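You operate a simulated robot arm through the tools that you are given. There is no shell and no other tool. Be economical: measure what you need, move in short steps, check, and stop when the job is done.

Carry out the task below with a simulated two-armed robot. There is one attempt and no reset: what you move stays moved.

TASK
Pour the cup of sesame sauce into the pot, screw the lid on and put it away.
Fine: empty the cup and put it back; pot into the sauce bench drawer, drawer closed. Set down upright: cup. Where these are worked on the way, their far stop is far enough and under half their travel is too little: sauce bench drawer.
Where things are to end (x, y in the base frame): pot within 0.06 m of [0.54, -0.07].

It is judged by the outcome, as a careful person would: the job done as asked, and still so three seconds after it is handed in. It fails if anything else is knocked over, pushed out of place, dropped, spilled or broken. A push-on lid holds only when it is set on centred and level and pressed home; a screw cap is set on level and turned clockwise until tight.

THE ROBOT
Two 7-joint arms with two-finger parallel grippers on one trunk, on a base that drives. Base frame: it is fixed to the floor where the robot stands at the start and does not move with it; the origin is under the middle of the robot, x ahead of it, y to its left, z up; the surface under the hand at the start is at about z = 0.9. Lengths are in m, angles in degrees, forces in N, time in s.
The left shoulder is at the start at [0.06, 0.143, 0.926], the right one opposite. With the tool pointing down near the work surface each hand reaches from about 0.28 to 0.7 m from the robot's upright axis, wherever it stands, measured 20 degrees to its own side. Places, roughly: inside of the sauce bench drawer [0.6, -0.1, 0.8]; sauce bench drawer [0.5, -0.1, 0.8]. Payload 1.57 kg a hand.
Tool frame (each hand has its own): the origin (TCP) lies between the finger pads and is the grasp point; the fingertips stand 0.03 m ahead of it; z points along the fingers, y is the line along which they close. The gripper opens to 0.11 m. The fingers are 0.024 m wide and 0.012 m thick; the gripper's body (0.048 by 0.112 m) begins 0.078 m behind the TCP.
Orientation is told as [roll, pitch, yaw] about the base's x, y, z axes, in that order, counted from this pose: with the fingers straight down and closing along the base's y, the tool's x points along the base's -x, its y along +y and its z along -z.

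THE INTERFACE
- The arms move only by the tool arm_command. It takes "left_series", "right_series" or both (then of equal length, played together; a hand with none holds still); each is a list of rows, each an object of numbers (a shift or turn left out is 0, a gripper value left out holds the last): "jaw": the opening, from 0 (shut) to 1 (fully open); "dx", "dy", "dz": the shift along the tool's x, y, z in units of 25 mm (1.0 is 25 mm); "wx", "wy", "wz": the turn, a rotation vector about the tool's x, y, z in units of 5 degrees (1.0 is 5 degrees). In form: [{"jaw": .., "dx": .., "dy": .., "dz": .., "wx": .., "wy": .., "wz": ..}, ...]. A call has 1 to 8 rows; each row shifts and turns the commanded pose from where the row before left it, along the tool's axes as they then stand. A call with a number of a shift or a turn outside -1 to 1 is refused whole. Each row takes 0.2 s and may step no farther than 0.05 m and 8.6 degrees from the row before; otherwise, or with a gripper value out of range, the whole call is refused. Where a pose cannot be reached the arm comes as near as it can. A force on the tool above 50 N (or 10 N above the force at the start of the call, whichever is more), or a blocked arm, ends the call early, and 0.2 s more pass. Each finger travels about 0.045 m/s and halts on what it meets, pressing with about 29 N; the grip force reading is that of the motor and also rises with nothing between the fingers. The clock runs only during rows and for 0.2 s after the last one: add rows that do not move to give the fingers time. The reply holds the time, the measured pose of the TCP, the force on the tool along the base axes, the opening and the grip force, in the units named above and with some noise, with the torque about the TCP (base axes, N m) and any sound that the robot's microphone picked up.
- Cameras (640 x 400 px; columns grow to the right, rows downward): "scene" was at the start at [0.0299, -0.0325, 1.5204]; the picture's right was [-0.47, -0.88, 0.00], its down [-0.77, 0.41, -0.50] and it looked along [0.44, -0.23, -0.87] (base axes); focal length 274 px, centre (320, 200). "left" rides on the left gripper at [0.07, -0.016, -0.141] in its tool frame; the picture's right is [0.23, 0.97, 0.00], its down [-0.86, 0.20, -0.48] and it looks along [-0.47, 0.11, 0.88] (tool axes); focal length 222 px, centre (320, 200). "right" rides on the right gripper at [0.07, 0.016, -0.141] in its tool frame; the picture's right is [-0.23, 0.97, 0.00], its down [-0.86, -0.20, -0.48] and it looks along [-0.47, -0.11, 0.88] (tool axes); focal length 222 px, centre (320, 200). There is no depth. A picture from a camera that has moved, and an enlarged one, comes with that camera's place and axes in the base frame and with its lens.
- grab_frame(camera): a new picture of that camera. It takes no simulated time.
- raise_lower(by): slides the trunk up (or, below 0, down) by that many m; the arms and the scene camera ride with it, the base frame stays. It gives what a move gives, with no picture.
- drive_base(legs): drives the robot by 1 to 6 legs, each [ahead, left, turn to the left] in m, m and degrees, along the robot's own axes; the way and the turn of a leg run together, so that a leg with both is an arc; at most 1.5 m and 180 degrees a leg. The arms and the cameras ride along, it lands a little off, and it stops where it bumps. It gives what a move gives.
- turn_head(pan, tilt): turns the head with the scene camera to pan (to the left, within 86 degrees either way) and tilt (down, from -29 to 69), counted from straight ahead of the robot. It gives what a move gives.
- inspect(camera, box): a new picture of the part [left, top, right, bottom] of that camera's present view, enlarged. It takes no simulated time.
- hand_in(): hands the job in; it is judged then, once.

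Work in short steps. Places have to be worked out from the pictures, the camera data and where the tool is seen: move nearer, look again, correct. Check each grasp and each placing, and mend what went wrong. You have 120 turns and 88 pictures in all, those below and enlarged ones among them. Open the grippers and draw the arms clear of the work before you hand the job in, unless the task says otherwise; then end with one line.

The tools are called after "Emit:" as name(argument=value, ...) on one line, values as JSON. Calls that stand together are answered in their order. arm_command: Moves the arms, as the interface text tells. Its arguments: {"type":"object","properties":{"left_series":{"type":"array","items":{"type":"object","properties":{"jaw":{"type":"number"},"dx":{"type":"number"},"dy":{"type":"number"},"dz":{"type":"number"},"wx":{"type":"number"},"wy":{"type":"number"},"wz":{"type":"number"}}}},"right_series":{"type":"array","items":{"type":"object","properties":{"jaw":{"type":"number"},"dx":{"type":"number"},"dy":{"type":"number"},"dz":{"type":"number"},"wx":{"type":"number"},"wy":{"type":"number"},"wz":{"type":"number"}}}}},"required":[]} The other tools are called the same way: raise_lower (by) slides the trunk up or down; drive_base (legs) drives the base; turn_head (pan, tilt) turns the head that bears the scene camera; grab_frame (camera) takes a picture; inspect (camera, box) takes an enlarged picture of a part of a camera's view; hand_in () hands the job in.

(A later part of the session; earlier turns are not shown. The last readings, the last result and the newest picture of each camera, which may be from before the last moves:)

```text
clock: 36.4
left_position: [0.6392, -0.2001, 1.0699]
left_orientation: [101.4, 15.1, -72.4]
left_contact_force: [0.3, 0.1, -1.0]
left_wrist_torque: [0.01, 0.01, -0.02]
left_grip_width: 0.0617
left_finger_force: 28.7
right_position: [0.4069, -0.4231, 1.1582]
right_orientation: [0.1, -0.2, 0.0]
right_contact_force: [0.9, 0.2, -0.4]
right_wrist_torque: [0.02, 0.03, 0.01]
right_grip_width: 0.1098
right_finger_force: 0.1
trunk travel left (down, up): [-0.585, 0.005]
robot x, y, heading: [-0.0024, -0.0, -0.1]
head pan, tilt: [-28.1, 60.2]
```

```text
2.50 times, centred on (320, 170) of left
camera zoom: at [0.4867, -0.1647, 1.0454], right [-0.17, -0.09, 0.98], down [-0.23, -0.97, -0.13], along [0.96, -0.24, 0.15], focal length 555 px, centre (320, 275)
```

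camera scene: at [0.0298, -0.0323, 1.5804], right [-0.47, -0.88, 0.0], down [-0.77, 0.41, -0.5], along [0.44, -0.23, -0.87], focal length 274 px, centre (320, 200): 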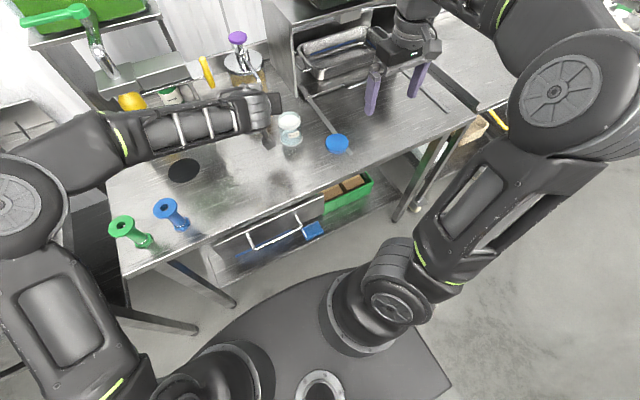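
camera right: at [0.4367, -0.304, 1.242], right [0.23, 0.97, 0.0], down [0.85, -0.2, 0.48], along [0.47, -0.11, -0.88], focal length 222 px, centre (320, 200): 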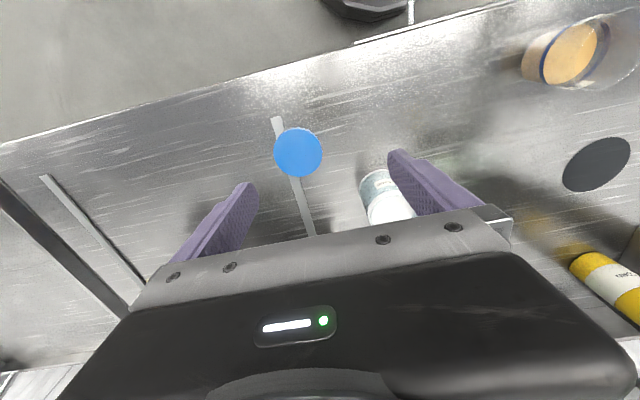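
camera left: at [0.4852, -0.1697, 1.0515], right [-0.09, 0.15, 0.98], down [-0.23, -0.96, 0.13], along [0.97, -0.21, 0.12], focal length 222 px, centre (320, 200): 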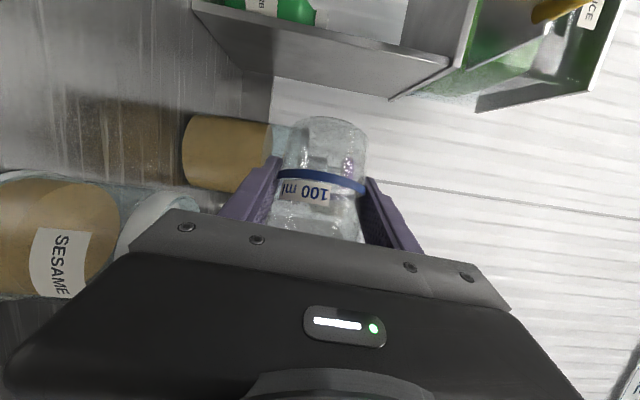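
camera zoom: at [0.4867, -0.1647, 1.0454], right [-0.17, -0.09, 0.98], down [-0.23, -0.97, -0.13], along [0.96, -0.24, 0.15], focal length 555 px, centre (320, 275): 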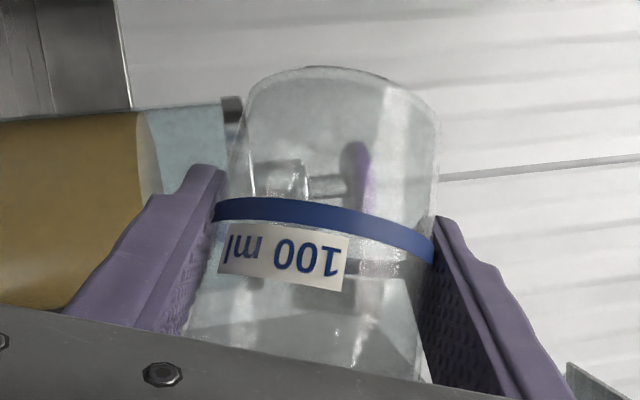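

Cup is empty. Rotate back upright.

Emit:
arm_command(left_series=[{"wx": 0.708, "wz": -0.967}, {"wx": 0.708, "wz": -0.967}, {"wx": 0.708, "wz": -0.967}, {"wx": 0.708, "wz": -0.967}, {"wx": 0.708, "wz": -0.967}, {"wx": 0.708, "wz": -0.967}, {"wx": 0.708, "wz": -0.967}, {"wx": 0.708, "wz": -0.967}])

Emit:
arm_command(left_series=[{"wx": 0.708, "wz": -0.967}, {"wx": 0.708, "wz": -0.967}, {"wx": 0.708, "wz": -0.967}, {"wx": 0.708, "wz": -0.967}, {"wx": 0.708, "wz": -0.967}, {"wx": 0.708, "wz": -0.967}, {"wx": 0.708, "wz": -0.967}, {"wx": 0.708, "wz": -0.967}])

Emit:
arm_command(left_series=[{"wx": 0.708, "wz": -0.967}, {"wx": 0.708, "wz": -0.967}, {"wx": 0.118, "wz": -0.161}, {}])

```text
clock: 38.2
left_position: [0.6398, -0.1985, 1.0708]
left_orientation: [71.7, -23.0, -70.1]
left_contact_force: [-0.9, -0.9, -0.9]
left_wrist_torque: [0.0, 0.01, -0.05]
left_grip_width: 0.0616
left_finger_force: 28.9
right_position: [0.4069, -0.4209, 1.1589]
right_orientation: [0.0, -0.2, 0.0]
right_contact_force: [0.3, -0.4, 0.4]
right_wrist_torque: [-0.01, 0.0, -0.01]
right_grip_width: 0.1102
right_finger_force: 0.0
trunk travel left (down, up): [-0.585, 0.005]
robot x, y, heading: [-0.001, 0.004, -0.1]
head pan, tilt: [-28.1, 60.2]
```

```text
clock: 40.0
left_position: [0.6402, -0.1992, 1.069]
left_orientation: [21.4, -51.8, -37.2]
left_contact_force: [0.2, -0.3, -1.4]
left_wrist_torque: [0.03, -0.02, -0.06]
left_grip_width: 0.0618
left_finger_force: 28.9
right_position: [0.4065, -0.4213, 1.1585]
right_orientation: [0.0, -0.3, 0.0]
right_contact_force: [-0.6, 0.1, 0.5]
right_wrist_torque: [-0.01, 0.01, -0.01]
right_grip_width: 0.1101
right_finger_force: 0.1
trunk travel left (down, up): [-0.585, 0.005]
robot x, y, heading: [0.0046, -0.0014, 0.1]
head pan, tilt: [-28.1, 60.2]
```

```text
clock: 41.0
left_position: [0.6399, -0.1989, 1.0702]
left_orientation: [0.1, -53.8, -20.3]
left_contact_force: [-0.3, -0.1, -0.3]
left_wrist_torque: [-0.01, 0.02, 0.01]
left_grip_width: 0.0616
left_finger_force: 28.9
right_position: [0.407, -0.4219, 1.1593]
right_orientation: [0.0, -0.2, 0.0]
right_contact_force: [0.5, -0.3, -0.4]
right_wrist_torque: [-0.01, -0.03, 0.0]
right_grip_width: 0.1099
right_finger_force: 0.1
trunk travel left (down, up): [-0.585, 0.005]
robot x, y, heading: [0.0005, 0.0015, -0.2]
head pan, tilt: [-28.1, 60.2]
```

Upright again. Carry the cup back over its original spot.

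Emit:
arm_command(left_series=[{"dx": 0.576, "dz": -0.787, "dy": 0.511}, {"dx": 0.576, "dz": -0.787, "dy": 0.511}, {"dx": 0.576, "dz": -0.787, "dy": 0.511}, {"dx": 0.576, "dz": -0.787, "dy": 0.511}, {"dx": 0.576, "dz": -0.787, "dy": 0.511}, {"dx": 0.576, "dz": -0.787, "dy": 0.511}, {"dx": 0.576, "dz": -0.787, "dy": 0.511}, {"dx": 0.576, "dz": -0.787, "dy": 0.511}])

Emit:
arm_command(left_series=[{"dx": 0.576, "dz": -0.787, "dy": 0.511}, {"dx": 0.808, "dz": 0.589}, {"dx": 0.808, "dz": 0.589}, {"dx": 0.808, "dz": 0.589}, {}])

```text
clock: 42.8
left_position: [0.4915, -0.0343, 1.0704]
left_orientation: [0.2, -53.7, -20.2]
left_contact_force: [-0.7, 0.7, 0.3]
left_wrist_torque: [-0.03, -0.01, 0.02]
left_grip_width: 0.0618
left_finger_force: 28.9
right_position: [0.4062, -0.4204, 1.159]
right_orientation: [-0.1, -0.2, 0.1]
right_contact_force: [0.0, -0.1, 0.2]
right_wrist_torque: [0.0, -0.03, 0.02]
right_grip_width: 0.11
right_finger_force: 0.1
trunk travel left (down, up): [-0.585, 0.005]
robot x, y, heading: [0.0013, 0.0005, -0.2]
head pan, tilt: [-28.1, 60.2]
```

```text
clock: 44.0
left_position: [0.4707, -0.0142, 0.9958]
left_orientation: [0.3, -53.8, -20.3]
left_contact_force: [-0.3, -0.4, -0.6]
left_wrist_torque: [0.0, 0.0, 0.03]
left_grip_width: 0.0614
left_finger_force: 29.3
right_position: [0.4068, -0.4213, 1.1595]
right_orientation: [-0.1, -0.2, 0.0]
right_contact_force: [-0.8, -0.5, 0.3]
right_wrist_torque: [-0.01, -0.04, -0.03]
right_grip_width: 0.1097
right_finger_force: 0.0
trunk travel left (down, up): [-0.585, 0.005]
robot x, y, heading: [0.0024, -0.0009, -0.1]
head pan, tilt: [-28.1, 60.2]
```

Lower to just above contact, then ease down.

Emit:
arm_command(left_series=[{"dx": 0.7, "dz": 0.51}, {"dx": 0.48, "dz": 0.35}, {"dx": 0.24, "dz": 0.18}, {"dx": 0.1, "dz": 0.075}, {"dx": 0.05, "dz": 0.037}, {}])

Emit:
grab_frame(camera="left")

```text
clock: 45.4
left_position: [0.4721, -0.0158, 0.9475]
left_orientation: [0.1, -53.7, -20.2]
left_contact_force: [-0.1, 1.1, -0.6]
left_wrist_torque: [0.0, -0.02, -0.03]
left_grip_width: 0.0618
left_finger_force: 29.1
right_position: [0.4072, -0.4215, 1.1595]
right_orientation: [0.0, -0.3, 0.0]
right_contact_force: [0.0, 0.6, -0.1]
right_wrist_torque: [0.02, 0.04, 0.01]
right_grip_width: 0.1101
right_finger_force: 0.1
trunk travel left (down, up): [-0.585, 0.005]
robot x, y, heading: [0.0012, 0.0024, 0.3]
head pan, tilt: [-28.1, 60.2]
```

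```text
56 pictures are left
camera left: at [0.3213, 0.0229, 0.9747], right [0.21, 0.96, -0.18], down [0.18, 0.14, 0.97], along [0.96, -0.24, -0.14], focal length 222 px, centre (320, 200)
```

left: 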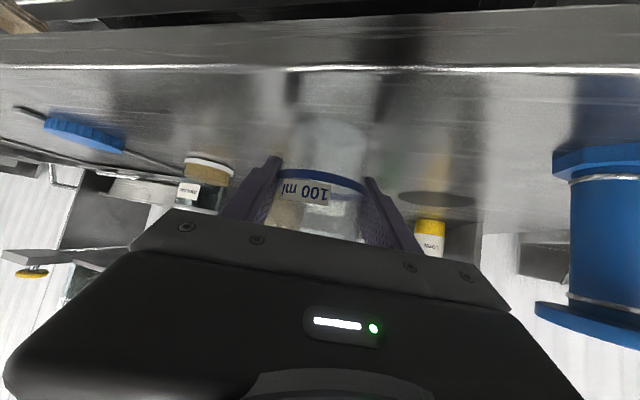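

Near contact; ease down in tiny steps until a force shows.

Emit:
arm_command(left_series=[{"dx": 0.05, "dz": 0.037}, {"dx": 0.03, "dz": 0.022}, {}])

```text
clock: 46.2
left_position: [0.4725, -0.0157, 0.9462]
left_orientation: [0.2, -53.9, -20.3]
left_contact_force: [-1.0, 1.7, 12.4]
left_wrist_torque: [0.04, -0.04, -0.01]
left_grip_width: 0.0615
left_finger_force: 28.6
right_position: [0.4069, -0.4211, 1.1591]
right_orientation: [-0.1, -0.2, 0.0]
right_contact_force: [0.4, -0.7, -0.3]
right_wrist_torque: [0.0, -0.01, -0.02]
right_grip_width: 0.1102
right_finger_force: 0.0
trunk travel left (down, up): [-0.585, 0.005]
robot x, y, heading: [-0.0022, 0.0029, 0.1]
head pan, tilt: [-28.1, 60.2]
```

Touchdown. Open fully, then lift straight up.

Emit:
arm_command(left_series=[{"dx": -0.02, "dz": -0.015}, {"jaw": 1}, {}, {}, {}, {}, {}, {}])

Emit:
arm_command(left_series=[{"dx": -0.4, "dz": -0.29}, {"dx": -0.808, "dz": -0.589}, {"dx": -0.808, "dz": -0.589}, {"dx": -0.808, "dz": -0.589}, {"dx": -0.808, "dz": -0.589}, {"dx": -0.808, "dz": -0.589}, {"dx": -0.808, "dz": -0.589}])

Emit:
grab_frame(camera="scene")

```text
clock: 48.0
left_position: [0.4725, -0.0146, 0.945]
left_orientation: [0.2, -53.7, -20.3]
left_contact_force: [0.0, -0.7, -0.3]
left_wrist_torque: [-0.01, 0.04, 0.0]
left_grip_width: 0.1099
left_finger_force: 0.1
right_position: [0.4066, -0.421, 1.1596]
right_orientation: [0.0, -0.2, 0.1]
right_contact_force: [-0.1, -1.3, -0.1]
right_wrist_torque: [0.01, -0.02, 0.01]
right_grip_width: 0.1099
right_finger_force: 0.1
trunk travel left (down, up): [-0.585, 0.005]
robot x, y, heading: [0.0018, 0.0037, 0.0]
head pan, tilt: [-28.1, 60.2]
```

```text
clock: 49.6
left_position: [0.4735, -0.0157, 1.1086]
left_orientation: [0.2, -53.7, -20.3]
left_contact_force: [-0.4, -0.6, -0.2]
left_wrist_torque: [0.01, 0.01, 0.01]
left_grip_width: 0.1098
left_finger_force: 0.0
right_position: [0.4059, -0.4223, 1.1595]
right_orientation: [0.1, -0.2, 0.0]
right_contact_force: [0.3, 0.1, -0.8]
right_wrist_torque: [0.02, 0.0, 0.0]
right_grip_width: 0.11
right_finger_force: 0.0
trunk travel left (down, up): [-0.585, 0.005]
robot x, y, heading: [0.0012, -0.0003, 0.1]
head pan, tilt: [-28.1, 60.2]
```

```text
55 pictures are left
camera scene: at [0.0291, -0.0331, 1.5804], right [-0.47, -0.88, 0.0], down [-0.77, 0.41, -0.5], along [0.44, -0.23, -0.87], focal length 274 px, centre (320, 200)
```

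scene: 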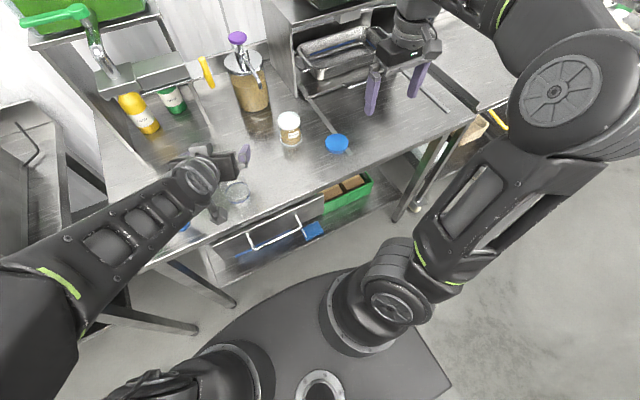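

Cup back in place, empty. Now measure pot and lid precisely.

Emit:
inspect(camera="scene", box=[265, 100, 365, 165])

```text
6.15 times, centred on (315, 132) of scene
camera zoom: at [0.0291, -0.0331, 1.5804], right [-0.47, -0.88, 0.0], down [-0.77, 0.41, -0.5], along [0.44, -0.23, -0.87], focal length 1686 px, centre (351, 615)
```

zoom: 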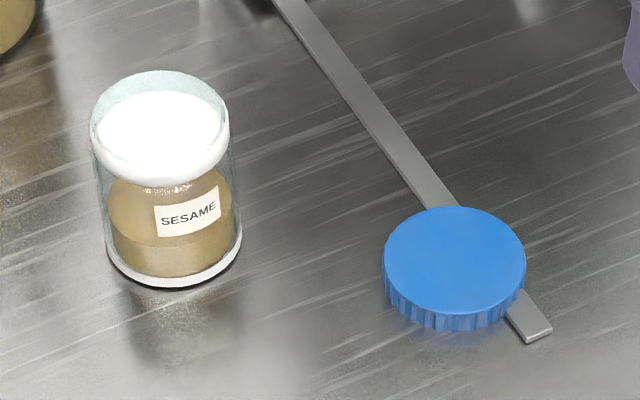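

Pot (0.622,-0.239), sauce inside; lid centre (0.526,-0.353), top up. Move right hand above the lid.

Emit:
arm_command(right_series=[{"dx": -0.6, "dy": 0.345, "dz": 0.7}, {"dx": -0.6, "dy": 0.345, "dz": 0.7}, {"dx": -0.6, "dy": 0.345, "dz": 0.7}, {"dx": -0.6, "dy": 0.345, "dz": 0.7}, {"dx": -0.6, "dy": 0.345, "dz": 0.7}, {"dx": -0.6, "dy": 0.345, "dz": 0.7}, {"dx": -0.6, "dy": 0.345, "dz": 0.7}, {"dx": -0.6, "dy": 0.345, "dz": 0.7}])

Emit:
grab_frame(camera="right")

```text
clock: 51.4
left_position: [0.4758, -0.0152, 1.1077]
left_orientation: [0.2, -53.7, -20.3]
left_contact_force: [-0.6, 0.4, -0.7]
left_wrist_torque: [-0.01, -0.01, -0.01]
left_grip_width: 0.1099
left_finger_force: 0.1
right_position: [0.5279, -0.3522, 1.0196]
right_orientation: [-0.1, -0.1, 0.0]
right_contact_force: [0.0, -0.1, -0.2]
right_wrist_torque: [-0.02, 0.0, 0.0]
right_grip_width: 0.1099
right_finger_force: 0.1
trunk travel left (down, up): [-0.585, 0.005]
robot x, y, heading: [-0.0001, 0.0017, 0.1]
head pan, tilt: [-28.1, 60.2]
```

```text
53 pictures are left
camera right: at [0.4583, -0.3364, 1.1603], right [0.23, 0.97, 0.0], down [0.85, -0.2, 0.48], along [0.47, -0.11, -0.88], focal length 222 px, centre (320, 200)
```

right: 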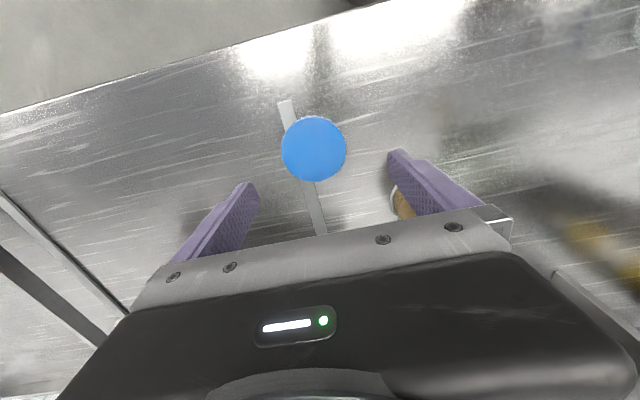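

Lid ≈(0.524,-0.356). Test wrist range: turn counter-clockwise (yaw +) so a long clockwise turn is available.

Emit:
arm_command(right_series=[{"wz": -1, "dy": -0.15, "dx": 0.15}, {"wz": -1}, {"wz": -1}, {"wz": -1}, {"wz": -1}, {"wz": -1}, {"wz": -1}, {"wz": -1}])

Emit:
arm_command(right_series=[{"wz": -1}, {"wz": -1}, {"wz": -1}, {"wz": -1}, {"wz": -1}, {"wz": -1}, {"wz": -1}, {"wz": -1}])

```text
clock: 53.2
left_position: [0.4748, -0.0156, 1.1086]
left_orientation: [0.2, -53.8, -20.3]
left_contact_force: [0.0, -0.6, 0.0]
left_wrist_torque: [0.0, 0.01, 0.01]
left_grip_width: 0.1101
left_finger_force: 0.1
right_position: [0.5232, -0.3566, 1.0214]
right_orientation: [-0.2, -0.1, 40.1]
right_contact_force: [0.3, -0.3, 0.5]
right_wrist_torque: [0.0, -0.02, 0.02]
right_grip_width: 0.1101
right_finger_force: 0.0
trunk travel left (down, up): [-0.585, 0.005]
robot x, y, heading: [-0.0008, -0.0018, 0.3]
head pan, tilt: [-28.1, 60.2]
```

```text
clock: 55.0
left_position: [0.4736, -0.016, 1.1084]
left_orientation: [0.2, -53.7, -20.3]
left_contact_force: [0.0, 1.0, -0.6]
left_wrist_torque: [0.03, 0.05, 0.01]
left_grip_width: 0.1099
left_finger_force: 0.0
right_position: [0.5223, -0.3569, 1.0207]
right_orientation: [-0.1, 0.0, 80.1]
right_contact_force: [0.9, 0.1, -0.2]
right_wrist_torque: [0.02, 0.03, -0.08]
right_grip_width: 0.1101
right_finger_force: 0.0
trunk travel left (down, up): [-0.585, 0.005]
robot x, y, heading: [0.003, -0.0018, 0.0]
head pan, tilt: [-28.1, 60.2]
```

Range to +80° is fine. Go to yaw 60 and descend around the lid.

Emit:
arm_command(right_series=[{"wz": 1}, {"wz": 1}, {"wz": 1}, {"wz": 1}, {"dz": 0.8}, {"dz": 0.8}, {"dz": 0.8}])

Emit:
grab_frame(camera="right")

Emit:
inspect(camera="scene", box=[290, 90, 390, 165])

```text
clock: 56.6
left_position: [0.4747, -0.0156, 1.1071]
left_orientation: [0.2, -53.7, -20.4]
left_contact_force: [1.0, 0.4, -0.3]
left_wrist_torque: [0.02, 0.02, 0.03]
left_grip_width: 0.1101
left_finger_force: 0.1
right_position: [0.5232, -0.3574, 0.9609]
right_orientation: [-0.1, -0.1, 60.0]
right_contact_force: [-0.1, 1.2, 0.4]
right_wrist_torque: [0.01, 0.01, -0.01]
right_grip_width: 0.1101
right_finger_force: 0.0
trunk travel left (down, up): [-0.585, 0.005]
robot x, y, heading: [-0.0021, -0.0005, -0.1]
head pan, tilt: [-28.1, 60.2]
```

```text
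52 pictures are left
camera right: at [0.4747, -0.4099, 1.1015], right [-0.73, 0.68, 0.0], down [0.6, 0.64, 0.48], along [0.33, 0.35, -0.88], focal length 222 px, centre (320, 200)
```

right: 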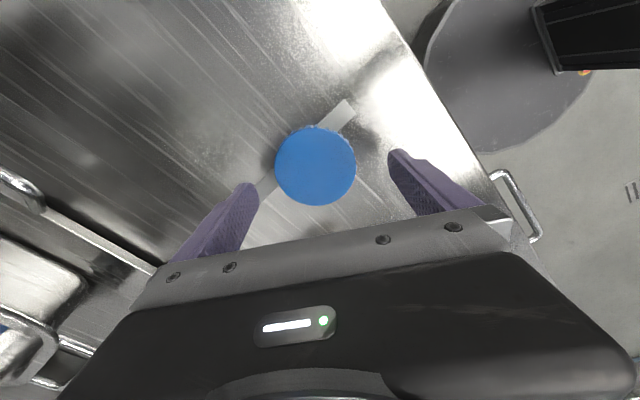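

```text
5.33 times, centred on (340, 128) of scene
camera zoom: at [0.0303, -0.0327, 1.5804], right [-0.47, -0.88, 0.0], down [-0.77, 0.41, -0.5], along [0.44, -0.23, -0.87], focal length 1461 px, centre (213, 587)
```

zoom: 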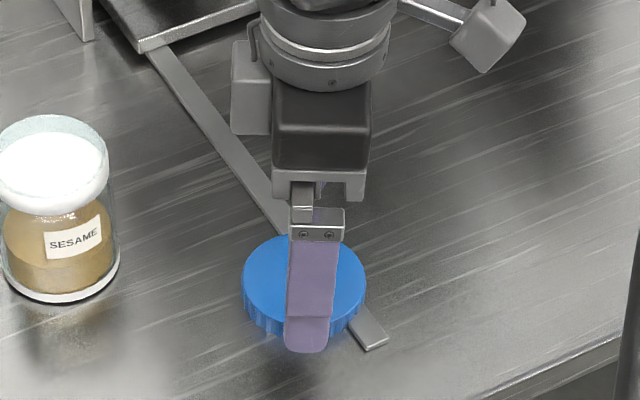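

Lid is ~5 mm toward tool +x; correct and descend to tip height ~4 mm above the bench, then close.

Emit:
arm_command(right_series=[{"dx": 0.2, "dy": -0.1}, {"dz": 0.6}, {"dz": 0.46}, {"jaw": 0}, {}, {}, {}, {}])

Emit:
grab_frame(camera="right")

```text
clock: 58.4
left_position: [0.4747, -0.0154, 1.1085]
left_orientation: [0.2, -53.7, -20.3]
left_contact_force: [0.1, -0.4, -0.3]
left_wrist_torque: [-0.01, 0.01, 0.02]
left_grip_width: 0.1097
left_finger_force: 0.1
right_position: [0.522, -0.3628, 0.9345]
right_orientation: [-0.2, -0.1, 60.0]
right_contact_force: [0.4, 0.0, 0.1]
right_wrist_torque: [0.0, -0.04, 0.01]
right_grip_width: 0.0697
right_finger_force: 29.0
trunk travel left (down, up): [-0.585, 0.005]
robot x, y, heading: [-0.0023, -0.0035, -0.0]
head pan, tilt: [-28.1, 60.2]
```

```text
50 pictures are left
camera right: at [0.4733, -0.4152, 1.0749], right [-0.73, 0.68, 0.0], down [0.6, 0.64, 0.48], along [0.33, 0.35, -0.88], focal length 222 px, centre (320, 200)
```

right: 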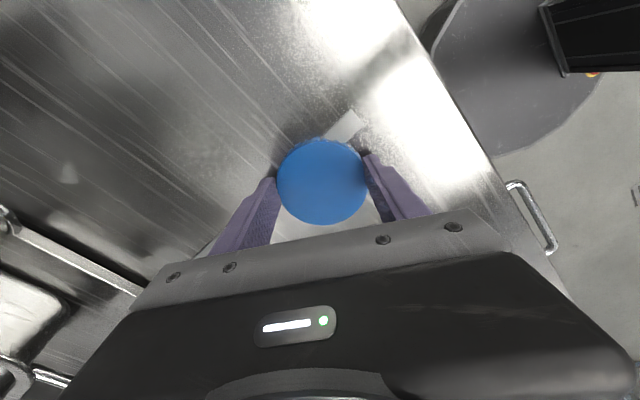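

Lid gripped (70 mm). Lift slowly.

Emit:
arm_command(right_series=[{"dz": -0.15}, {"dz": -0.3}, {"dz": -0.6}, {"dz": -0.8}, {"dz": -0.8}, {"dz": -0.8}, {"dz": -0.6}, {"dz": -0.3}])

Emit:
grab_frame(camera="right")

Emit:
grab_frame(camera="left")

```text
clock: 60.2
left_position: [0.4751, -0.0147, 1.1086]
left_orientation: [0.3, -53.6, -20.3]
left_contact_force: [-0.8, -0.5, 0.3]
left_wrist_torque: [0.0, 0.01, -0.02]
left_grip_width: 0.11
left_finger_force: 0.0
right_position: [0.5224, -0.3614, 1.0427]
right_orientation: [-0.2, -0.1, 60.0]
right_contact_force: [0.1, 0.0, 0.3]
right_wrist_torque: [-0.02, 0.04, -0.02]
right_grip_width: 0.0694
right_finger_force: 29.1
trunk travel left (down, up): [-0.585, 0.005]
robot x, y, heading: [-0.0035, -0.0002, -0.2]
head pan, tilt: [-28.1, 60.2]
```

```text
49 pictures are left
camera right: at [0.4735, -0.4145, 1.1834], right [-0.73, 0.68, 0.0], down [0.6, 0.64, 0.48], along [0.33, 0.35, -0.88], focal length 222 px, centre (320, 200)
```

right: 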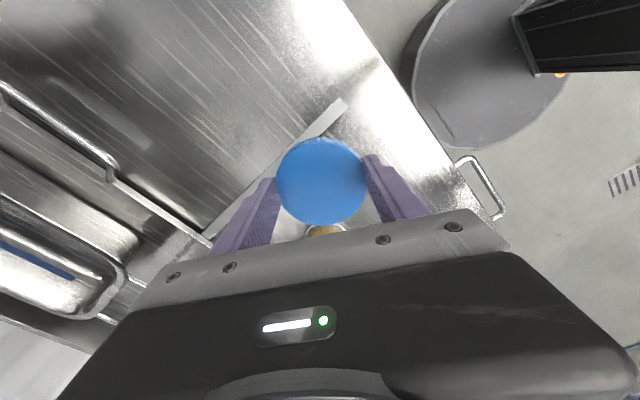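

```text
48 pictures are left
camera left: at [0.3231, 0.023, 1.135], right [0.21, 0.96, -0.18], down [0.18, 0.14, 0.97], along [0.96, -0.24, -0.14], focal length 222 px, centre (320, 200)
```

left: 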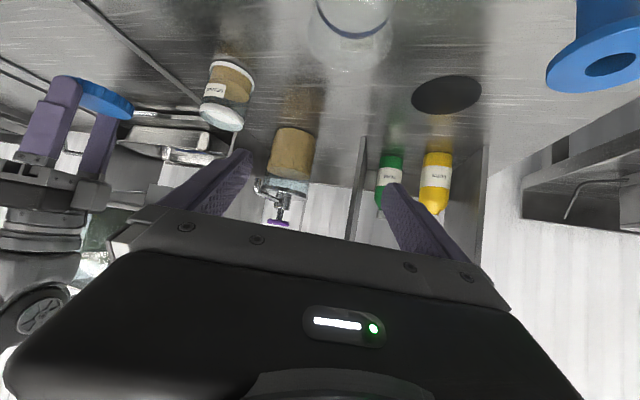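

Lid held level. Shift right hand slightly away, and bring left hand above the pot.

Emit:
arm_command(right_series=[{"dx": 0.866, "dy": -0.5, "dz": -1}, {"dx": 0.866, "dy": -0.5, "dz": -1}, {}, {}, {}, {}, {}, {}], left_series=[{"dx": -0.605, "dz": 0.826, "dy": -0.8}, {"dx": -0.605, "dz": 0.826, "dy": -0.8}, {"dx": -0.605, "dz": 0.826, "dy": -0.8}, {"dx": -0.605, "dz": 0.826, "dy": -0.8}, {"dx": -0.605, "dz": 0.826, "dy": -0.8}, {"dx": -0.605, "dz": 0.826, "dy": -0.8}, {"dx": -0.605, "dz": 0.826, "dy": -0.8}, {"dx": -0.605, "dz": 0.826, "dy": -0.8}])

Emit:
grab_frame(camera="left")

```text
clock: 62.0
left_position: [0.6108, -0.2375, 1.1066]
left_orientation: [0.1, -53.7, -20.3]
left_contact_force: [0.2, 0.1, 0.6]
left_wrist_torque: [0.01, 0.04, 0.01]
left_grip_width: 0.1102
left_finger_force: 0.1
right_position: [0.5234, -0.4131, 1.0904]
right_orientation: [0.0, -0.1, 59.9]
right_contact_force: [-0.7, 0.1, 0.1]
right_wrist_torque: [-0.01, 0.03, -0.03]
right_grip_width: 0.0693
right_finger_force: 28.9
trunk travel left (down, up): [-0.585, 0.005]
robot x, y, heading: [-0.0021, 0.0007, 0.1]
head pan, tilt: [-28.1, 60.2]
```

```text
47 pictures are left
camera left: at [0.4594, -0.1996, 1.1348], right [0.21, 0.96, -0.18], down [0.18, 0.14, 0.97], along [0.96, -0.24, -0.14], focal length 222 px, centre (320, 200)
```

left: 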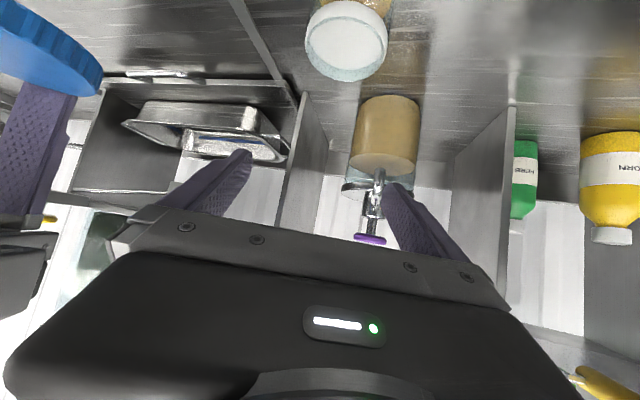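

Pot is laterally centred. Try a flatter pitch and descend part way.

Emit:
arm_command(left_series=[{"dx": 0.808, "dz": 0.589}, {"dx": 0.808, "dz": 0.589}, {"wy": -1}, {"wy": -1}, {}])

Emit:
grab_frame(camera="left")

```text
clock: 63.2
left_position: [0.6117, -0.2364, 1.0573]
left_orientation: [0.4, -63.7, -20.4]
left_contact_force: [1.0, -0.1, -0.2]
left_wrist_torque: [0.0, -0.03, -0.02]
left_grip_width: 0.11
left_finger_force: 0.3
right_position: [0.5232, -0.4125, 1.0921]
right_orientation: [-0.1, -0.1, 60.1]
right_contact_force: [0.7, -0.4, -0.1]
right_wrist_torque: [0.0, -0.03, -0.02]
right_grip_width: 0.069
right_finger_force: 28.8
trunk travel left (down, up): [-0.585, 0.005]
robot x, y, heading: [0.0008, 0.0003, 0.1]
head pan, tilt: [-28.1, 60.2]
```

```text
46 pictures are left
camera left: at [0.4577, -0.1973, 1.0574], right [0.24, 0.95, -0.2], down [0.02, 0.2, 0.98], along [0.97, -0.24, 0.03], focal length 222 px, centre (320, 200)
```

left: 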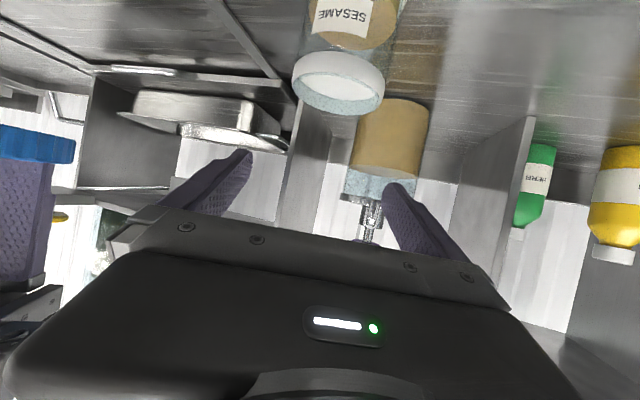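

Descend to z≈0.94 beside the pot, watching forces.

Emit:
arm_command(left_series=[{"wy": 0.5, "dx": 0.08, "dz": -0.18}, {"dx": 0.876, "dz": 0.482}, {"dx": 0.876, "dz": 0.482}, {"dx": 0.876, "dz": 0.482}, {"dx": 0.7, "dz": 0.385}, {"dx": 0.45, "dz": 0.25}, {"dx": 0.25, "dz": 0.138}, {}])

Emit:
grab_frame(camera="left")

Emit:
grab_frame(camera="scene")

```text
clock: 65.0
left_position: [0.606, -0.2358, 0.9408]
left_orientation: [0.3, -61.2, -20.4]
left_contact_force: [0.2, -0.8, -0.4]
left_wrist_torque: [0.02, 0.0, 0.02]
left_grip_width: 0.11
left_finger_force: 0.1
right_position: [0.523, -0.412, 1.0926]
right_orientation: [-0.2, -0.1, 60.0]
right_contact_force: [-0.6, -0.7, 0.9]
right_wrist_torque: [0.01, 0.0, -0.03]
right_grip_width: 0.0691
right_finger_force: 28.6
trunk travel left (down, up): [-0.585, 0.005]
robot x, y, heading: [0.0053, 0.0001, -0.0]
head pan, tilt: [-28.1, 60.2]
```

```text
45 pictures are left
camera left: at [0.4528, -0.1949, 0.9476], right [0.23, 0.95, -0.2], down [0.06, 0.19, 0.98], along [0.97, -0.24, -0.01], focal length 222 px, centre (320, 200)
```

left: 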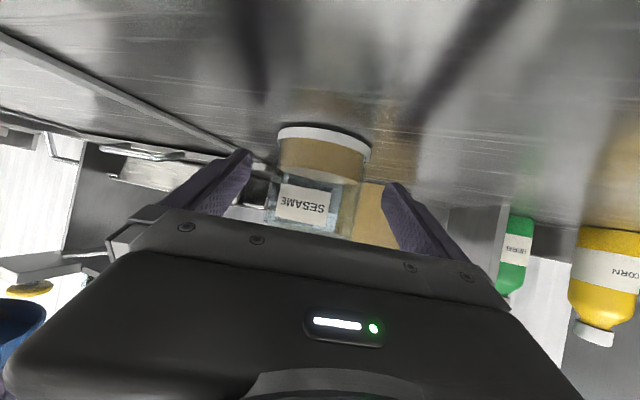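

```text
44 pictures are left
camera scene: at [0.0299, -0.0326, 1.5804], right [-0.47, -0.88, 0.0], down [-0.77, 0.41, -0.5], along [0.44, -0.23, -0.87], focal length 274 px, centre (320, 200)
```

scene: 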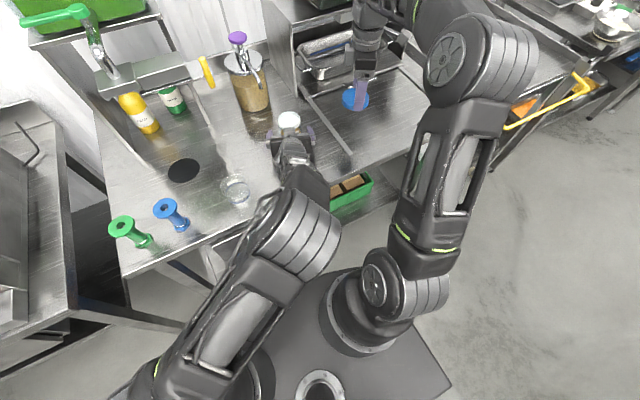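

Pot is ~18 mm ahead of TCP, 4 mm lateral. Nudge forward/lateral and close on the pot.

Emit:
arm_command(left_series=[{"dx": -0.116, "dz": 0.21, "dy": 0.14}, {"jaw": 0}, {}, {}, {}, {}, {}])

Emit:
grab_frame(camera="left")

Emit:
inspect(camera="scene", box=[240, 70, 400, 170])

```text
clock: 66.6
left_position: [0.6124, -0.2341, 0.9406]
left_orientation: [0.2, -61.2, -20.4]
left_contact_force: [0.0, 0.2, 0.3]
left_wrist_torque: [-0.02, 0.0, 0.01]
left_grip_width: 0.0687
left_finger_force: 29.2
right_position: [0.5245, -0.413, 1.0919]
right_orientation: [-0.2, -0.1, 59.9]
right_contact_force: [0.2, 0.6, -0.6]
right_wrist_torque: [0.03, 0.0, 0.0]
right_grip_width: 0.0688
right_finger_force: 29.3
trunk travel left (down, up): [-0.585, 0.005]
robot x, y, heading: [-0.0025, 0.0009, -0.0]
head pan, tilt: [-28.1, 60.2]
```

```text
43 pictures are left
camera left: at [0.4592, -0.1936, 0.9482], right [0.23, 0.95, -0.2], down [0.06, 0.19, 0.98], along [0.97, -0.24, -0.01], focal length 222 px, centre (320, 200)
```

left: 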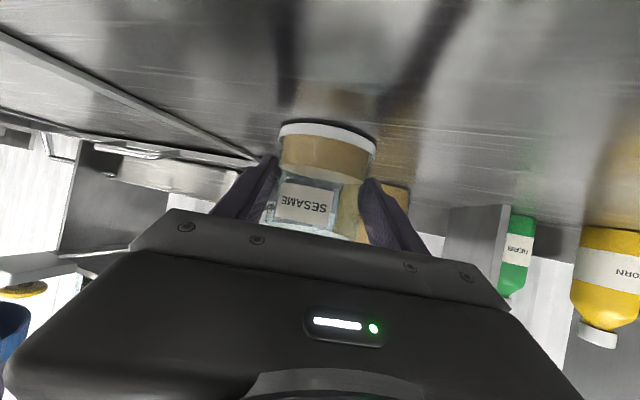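

```text
4.00 times, centred on (320, 120) of scene
camera zoom: at [0.0299, -0.0326, 1.5804], right [-0.47, -0.88, 0.0], down [-0.77, 0.41, -0.5], along [0.44, -0.23, -0.87], focal length 1096 px, centre (320, 520)
```

zoom: 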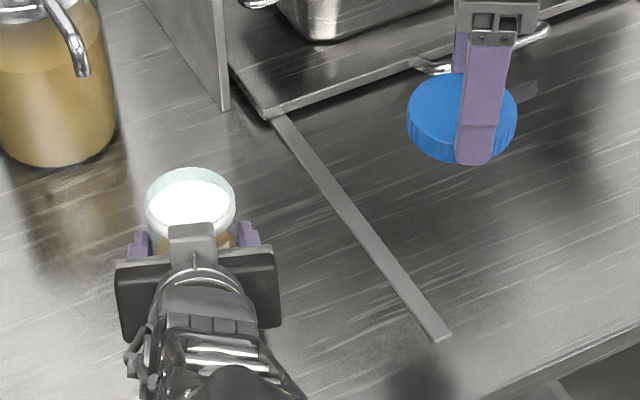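

Pot firmly held, centre ≈(0.622,-0.238). Move the lid over the pot at safe height.

Emit:
arm_command(right_series=[{"dx": -1}, {"dx": -1}, {"dx": -1}, {"dx": -1}, {"dx": -1}, {"dx": -1}, {"dx": -1}, {"dx": -1, "dy": 0.13}])

Emit:
arm_command(right_series=[{"dx": -0.1}, {"dz": 0.6}, {"dz": 0.5}, {}])

Emit:
inspect(camera="scene", box=[240, 70, 360, 150])

Emit:
grab_frame(camera="right")

```text
clock: 68.4
left_position: [0.6127, -0.2324, 0.9414]
left_orientation: [0.1, -61.1, -20.2]
left_contact_force: [-0.3, 1.1, 2.0]
left_wrist_torque: [-0.02, -0.02, -0.08]
left_grip_width: 0.0689
left_finger_force: 29.2
right_position: [0.6201, -0.2368, 1.0926]
right_orientation: [-0.4, -0.1, 60.0]
right_contact_force: [-0.5, -0.6, 0.1]
right_wrist_torque: [-0.04, -0.01, -0.02]
right_grip_width: 0.0688
right_finger_force: 29.0
trunk travel left (down, up): [-0.585, 0.005]
robot x, y, heading: [-0.0005, -0.0016, 0.2]
head pan, tilt: [-28.1, 60.2]
```

```text
clock: 69.4
left_position: [0.6133, -0.2334, 0.9423]
left_orientation: [0.2, -61.1, -20.4]
left_contact_force: [0.7, -0.5, 1.5]
left_wrist_torque: [-0.1, 0.01, 0.0]
left_grip_width: 0.0687
left_finger_force: 29.1
right_position: [0.6218, -0.2356, 1.064]
right_orientation: [-0.1, -0.2, 60.0]
right_contact_force: [-0.3, -1.0, -0.4]
right_wrist_torque: [-0.01, -0.01, -0.02]
right_grip_width: 0.069
right_finger_force: 29.0
trunk travel left (down, up): [-0.585, 0.005]
robot x, y, heading: [0.0028, -0.0009, 0.0]
head pan, tilt: [-28.1, 60.2]
```

```text
5.00 times, centred on (300, 110) of scene
camera zoom: at [0.0299, -0.0326, 1.5804], right [-0.47, -0.88, 0.0], down [-0.77, 0.41, -0.5], along [0.44, -0.23, -0.87], focal length 1370 px, centre (420, 650)
```

zoom: 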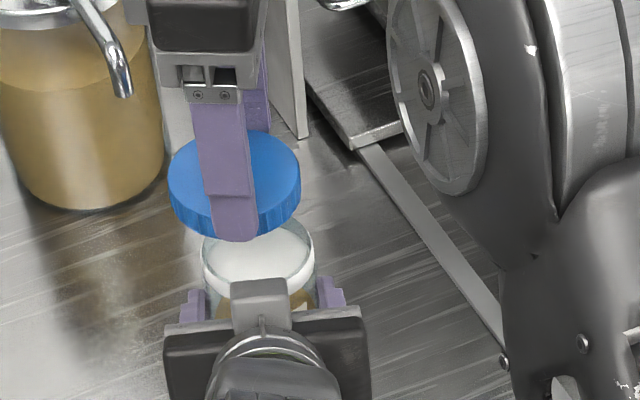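

```text
40 pictures are left
camera right: at [0.5722, -0.2874, 1.2052], right [-0.73, 0.68, 0.0], down [0.6, 0.64, 0.48], along [0.33, 0.35, -0.88], focal length 222 px, centre (320, 200)
```

right: 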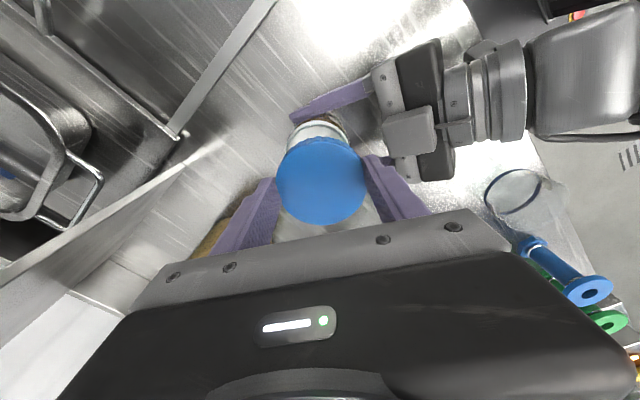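

Scene view suggests the lid may sit several mm off the finger centre. Zoom in on the right camera to check the lid in the fingers.

Emit:
inspect(camera="right", box=[240, 110, 400, 240])

```text
3.08 times, centred on (320, 175) of right
camera zoom: at [0.5722, -0.2874, 1.2052], right [-0.73, 0.68, 0.0], down [0.6, 0.64, 0.48], along [0.33, 0.35, -0.88], focal length 684 px, centre (320, 277)
```

zoom: 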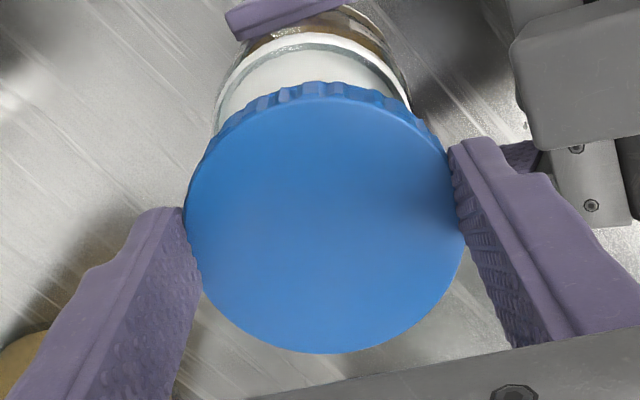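

Both cameras agree the lid must shift ~6 mm in -y relative to the pot. Correct and lower to just above the rim.

Emit:
arm_command(right_series=[{"dx": 0.23, "dy": -0.08}, {"dz": 0.6}, {"dz": 0.4}, {}])

Emit:
inspect(camera="right", box=[240, 110, 400, 240])

Emit:
inspect(camera="scene", box=[260, 85, 340, 145])

```text
clock: 70.4
left_position: [0.6127, -0.2322, 0.9413]
left_orientation: [0.2, -61.2, -20.4]
left_contact_force: [0.9, 0.9, 0.7]
left_wrist_torque: [0.0, -0.01, -0.04]
left_grip_width: 0.0682
left_finger_force: 29.3
right_position: [0.6219, -0.2417, 1.0402]
right_orientation: [-0.1, -0.1, 60.0]
right_contact_force: [0.3, 0.1, 0.1]
right_wrist_torque: [0.01, -0.01, 0.04]
right_grip_width: 0.0689
right_finger_force: 28.7
trunk travel left (down, up): [-0.585, 0.005]
robot x, y, heading: [0.0028, -0.0007, 0.1]
head pan, tilt: [-28.1, 60.2]
```

```text
3.08 times, centred on (320, 175) of right
camera zoom: at [0.5712, -0.2939, 1.1817], right [-0.73, 0.68, 0.0], down [0.6, 0.64, 0.48], along [0.33, 0.35, -0.88], focal length 684 px, centre (320, 277)
```

zoom: 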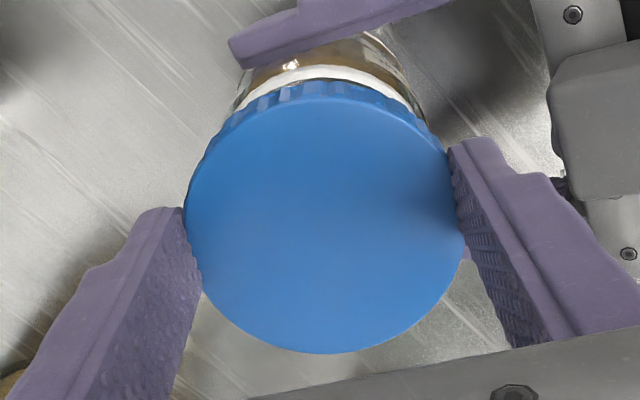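

```text
6.67 times, centred on (300, 115) of scene
camera zoom: at [0.0298, -0.0325, 1.5804], right [-0.47, -0.88, 0.0], down [-0.77, 0.41, -0.5], along [0.44, -0.23, -0.87], focal length 1826 px, centre (453, 767)
```

zoom: 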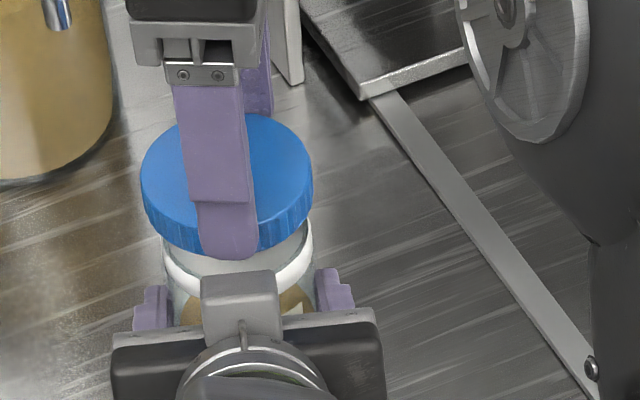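

Aligned within ~2 mm. Lower gently until contact.

Emit:
arm_command(right_series=[{"dz": 0.4}, {"dz": 0.15}, {"dz": 0.1}, {"dz": 0.1}, {"dz": 0.1}, {}])

```text
clock: 71.8
left_position: [0.6123, -0.2328, 0.9415]
left_orientation: [0.3, -61.2, -20.3]
left_contact_force: [-1.5, -0.4, 1.6]
left_wrist_torque: [-0.06, 0.06, -0.09]
left_grip_width: 0.0686
left_finger_force: 29.8
right_position: [0.6202, -0.2407, 1.0184]
right_orientation: [-0.2, 0.0, 60.0]
right_contact_force: [-0.3, -0.1, 0.3]
right_wrist_torque: [0.0, 0.01, 0.01]
right_grip_width: 0.0705
right_finger_force: 29.0
trunk travel left (down, up): [-0.585, 0.005]
robot x, y, heading: [-0.0029, 0.0037, 0.2]
head pan, tilt: [-28.1, 60.2]
```

Emit:
arm_command(right_series=[{"dz": 0.08}, {"dz": 0.08}, {"dz": 0.08}, {}])

Emit:
inspect(camera="scene", box=[260, 85, 340, 145])

```text
clock: 72.8
left_position: [0.6129, -0.2329, 0.9417]
left_orientation: [0.3, -61.2, -20.4]
left_contact_force: [-0.4, -1.0, 0.7]
left_wrist_torque: [-0.08, 0.02, -0.02]
left_grip_width: 0.0684
left_finger_force: 28.7
right_position: [0.6194, -0.2404, 1.0126]
right_orientation: [-0.3, -0.2, 59.9]
right_contact_force: [-0.2, 0.6, -0.4]
right_wrist_torque: [0.03, 0.01, -0.01]
right_grip_width: 0.0705
right_finger_force: 29.0
trunk travel left (down, up): [-0.585, 0.005]
robot x, y, heading: [0.0004, 0.0023, -0.2]
head pan, tilt: [-28.1, 60.2]
```

```text
6.67 times, centred on (300, 115) of scene
camera zoom: at [0.0298, -0.0325, 1.5804], right [-0.47, -0.88, 0.0], down [-0.77, 0.41, -0.5], along [0.44, -0.23, -0.87], focal length 1826 px, centre (453, 767)
```

zoom: 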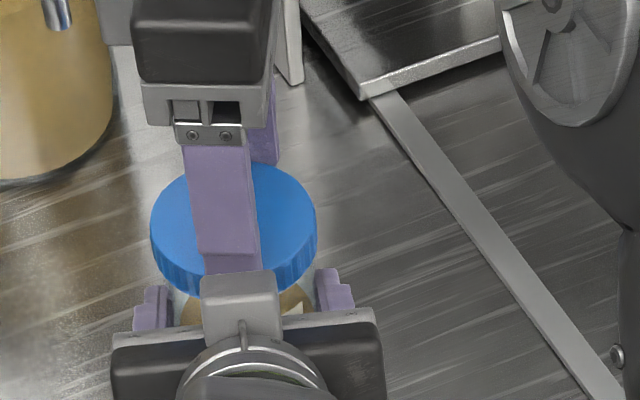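

No contact force yet; continue down in small steps.

Emit:
arm_command(right_series=[{"dz": 0.08}, {"dz": 0.08}, {}])

Emit:
grab_frame(camera="right")

```text
clock: 73.6
left_position: [0.6124, -0.2321, 0.9423]
left_orientation: [0.1, -61.2, -20.2]
left_contact_force: [3.2, 1.9, 0.2]
left_wrist_torque: [-0.39, 0.05, 0.02]
left_grip_width: 0.0682
left_finger_force: 28.4
right_position: [0.6208, -0.242, 1.0099]
right_orientation: [-0.1, -0.1, 59.9]
right_contact_force: [-2.9, -2.5, -0.2]
right_wrist_torque: [0.19, 0.12, 0.0]
right_grip_width: 0.0705
right_finger_force: 29.2
trunk travel left (down, up): [-0.585, 0.005]
robot x, y, heading: [-0.001, -0.0003, -0.1]
head pan, tilt: [-28.1, 60.2]
```

```text
35 pictures are left
camera right: at [0.5714, -0.2941, 1.1506], right [-0.73, 0.68, 0.0], down [0.6, 0.64, 0.48], along [0.33, 0.35, -0.88], focal length 222 px, centre (320, 200)
```

right: 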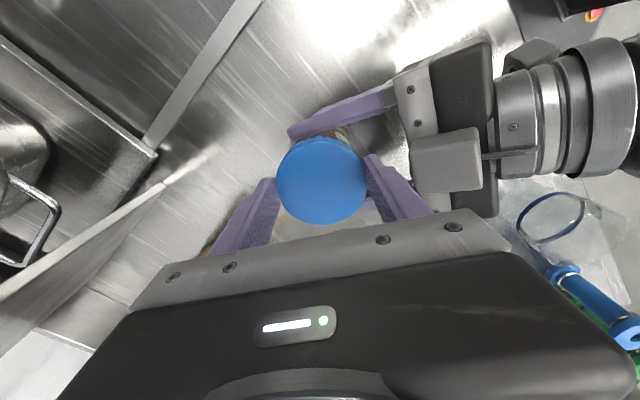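

Skirt is over the neck with a slight sideways force; relax it, press lightly, then start turning clockwise (yaw decreasing).

Emit:
arm_command(right_series=[{"dx": 0.06}, {"dz": 0.06}, {"dz": 0.06}, {}])

```text
clock: 74.6
left_position: [0.6121, -0.234, 0.9418]
left_orientation: [0.3, -61.2, -20.5]
left_contact_force: [8.9, -3.5, -5.5]
left_wrist_torque: [-0.29, 0.29, -0.08]
left_grip_width: 0.0684
left_finger_force: 29.0
right_position: [0.6189, -0.2418, 1.008]
right_orientation: [-0.3, -0.2, 60.0]
right_contact_force: [-6.8, 1.7, 21.8]
right_wrist_torque: [0.19, 0.29, 0.06]
right_grip_width: 0.0703
right_finger_force: 29.3
trunk travel left (down, up): [-0.585, 0.005]
robot x, y, heading: [0.0026, -0.0024, 0.3]
head pan, tilt: [-28.1, 60.2]
```

Seated with 22 N down. Ease lateral force and turn clockwise 35°.

Emit:
arm_command(right_series=[{"dy": 0.04, "dz": -0.02}, {"wz": 1}, {"wz": 1}, {"wz": 1}, {"wz": 1}, {"wz": 1}, {"wz": 1}, {"wz": 1}])

```text
clock: 76.4
left_position: [0.6118, -0.2335, 0.9432]
left_orientation: [0.2, -61.3, -20.4]
left_contact_force: [4.7, -8.1, -6.1]
left_wrist_torque: [0.6, 0.16, -0.05]
left_grip_width: 0.0684
left_finger_force: 28.4
right_position: [0.6179, -0.2396, 1.0079]
right_orientation: [0.1, -0.1, 25.0]
right_contact_force: [-4.7, 11.8, 16.4]
right_wrist_torque: [0.33, 0.07, 0.09]
right_grip_width: 0.0704
right_finger_force: 28.8
trunk travel left (down, up): [-0.585, 0.005]
robot x, y, heading: [0.0005, -0.0006, -0.1]
head pan, tilt: [-28.1, 60.2]
```

Relax the y force and keep turning, following slightly downward.

Emit:
arm_command(right_series=[{"dy": 0.06}, {"wz": 1, "dz": 0.01}, {"wz": 1, "dz": 0.01}, {"wz": 1, "dz": 0.01}, {"wz": 1, "dz": 0.01}, {"wz": 1, "dz": 0.01}, {"wz": 1, "dz": 0.01}, {"wz": 1, "dz": 0.01}])

```text
clock: 78.2
left_position: [0.6119, -0.2328, 0.9427]
left_orientation: [0.2, -61.2, -20.4]
left_contact_force: [9.8, -18.6, -10.2]
left_wrist_torque: [0.44, 0.07, -0.15]
left_grip_width: 0.0682
left_finger_force: 28.6
right_position: [0.6175, -0.2381, 1.0061]
right_orientation: [0.3, -0.3, -10.1]
right_contact_force: [-9.5, 20.7, 21.8]
right_wrist_torque: [0.82, 0.26, 0.15]
right_grip_width: 0.0703
right_finger_force: 29.2
trunk travel left (down, up): [-0.585, 0.005]
robot x, y, heading: [0.001, 0.0008, 0.0]
head pan, tilt: [-28.1, 60.2]
```

Forces reveal the lid sits ~7 mm off the tool axis; I re-centre and turn about the lid's centre (dy per row).

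Emit:
arm_command(right_series=[{"dx": 0.08, "dy": 0.11, "dz": -0.01}, {"wz": 1, "dy": 0.025}, {"wz": 1, "dy": 0.025, "dz": 0.01}, {"wz": 1, "dy": 0.025}, {"wz": 1, "dy": 0.025, "dz": 0.01}, {"wz": 1, "dy": 0.025}, {"wz": 1, "dy": 0.025, "dz": 0.01}, {"wz": 1, "dy": 0.025}])

```text
clock: 80.0
left_position: [0.6114, -0.2327, 0.9421]
left_orientation: [0.2, -61.2, -20.4]
left_contact_force: [-18.6, -5.4, 5.9]
left_wrist_torque: [0.23, -0.18, -0.28]
left_grip_width: 0.0687
left_finger_force: 28.9
right_position: [0.6181, -0.2336, 1.0058]
right_orientation: [0.2, -0.3, -45.2]
right_contact_force: [17.4, 4.8, 5.8]
right_wrist_torque: [-0.03, -0.7, 0.18]
right_grip_width: 0.0704
right_finger_force: 28.8
trunk travel left (down, up): [-0.585, 0.005]
robot x, y, heading: [0.0019, 0.0003, 0.0]
head pan, tilt: [-28.1, 60.2]
```

Turning well (vertical force dropped, so the thread draws down). Correct laterally and continue to yaw −80.

Emit:
arm_command(right_series=[{"dx": -0.03, "dy": 0.085, "dz": 0.02}, {"wz": 1, "dy": 0.025, "dz": 0.015}, {"wz": 1, "dy": 0.025, "dz": 0.015}, {"wz": 1, "dy": 0.025, "dz": 0.015}, {"wz": 1, "dy": 0.025, "dz": 0.015}, {"wz": 1, "dy": 0.025, "dz": 0.015}, {"wz": 1, "dy": 0.025, "dz": 0.015}, {"wz": 1, "dy": 0.025, "dz": 0.015}])

```text
clock: 81.8
left_position: [0.6108, -0.2319, 0.9422]
left_orientation: [0.5, -61.4, -20.3]
left_contact_force: [17.6, -3.4, -8.5]
left_wrist_torque: [-0.57, 0.44, -0.18]
left_grip_width: 0.0683
left_finger_force: 29.1
right_position: [0.6205, -0.2316, 1.0029]
right_orientation: [0.1, -0.1, -80.2]
right_contact_force: [-18.4, 0.0, 35.0]
right_wrist_torque: [-0.22, 0.8, -0.1]
right_grip_width: 0.0706
right_finger_force: 28.6
trunk travel left (down, up): [-0.585, 0.005]
robot x, y, heading: [-0.0015, -0.0011, -0.1]
head pan, tilt: [-28.1, 60.2]
```

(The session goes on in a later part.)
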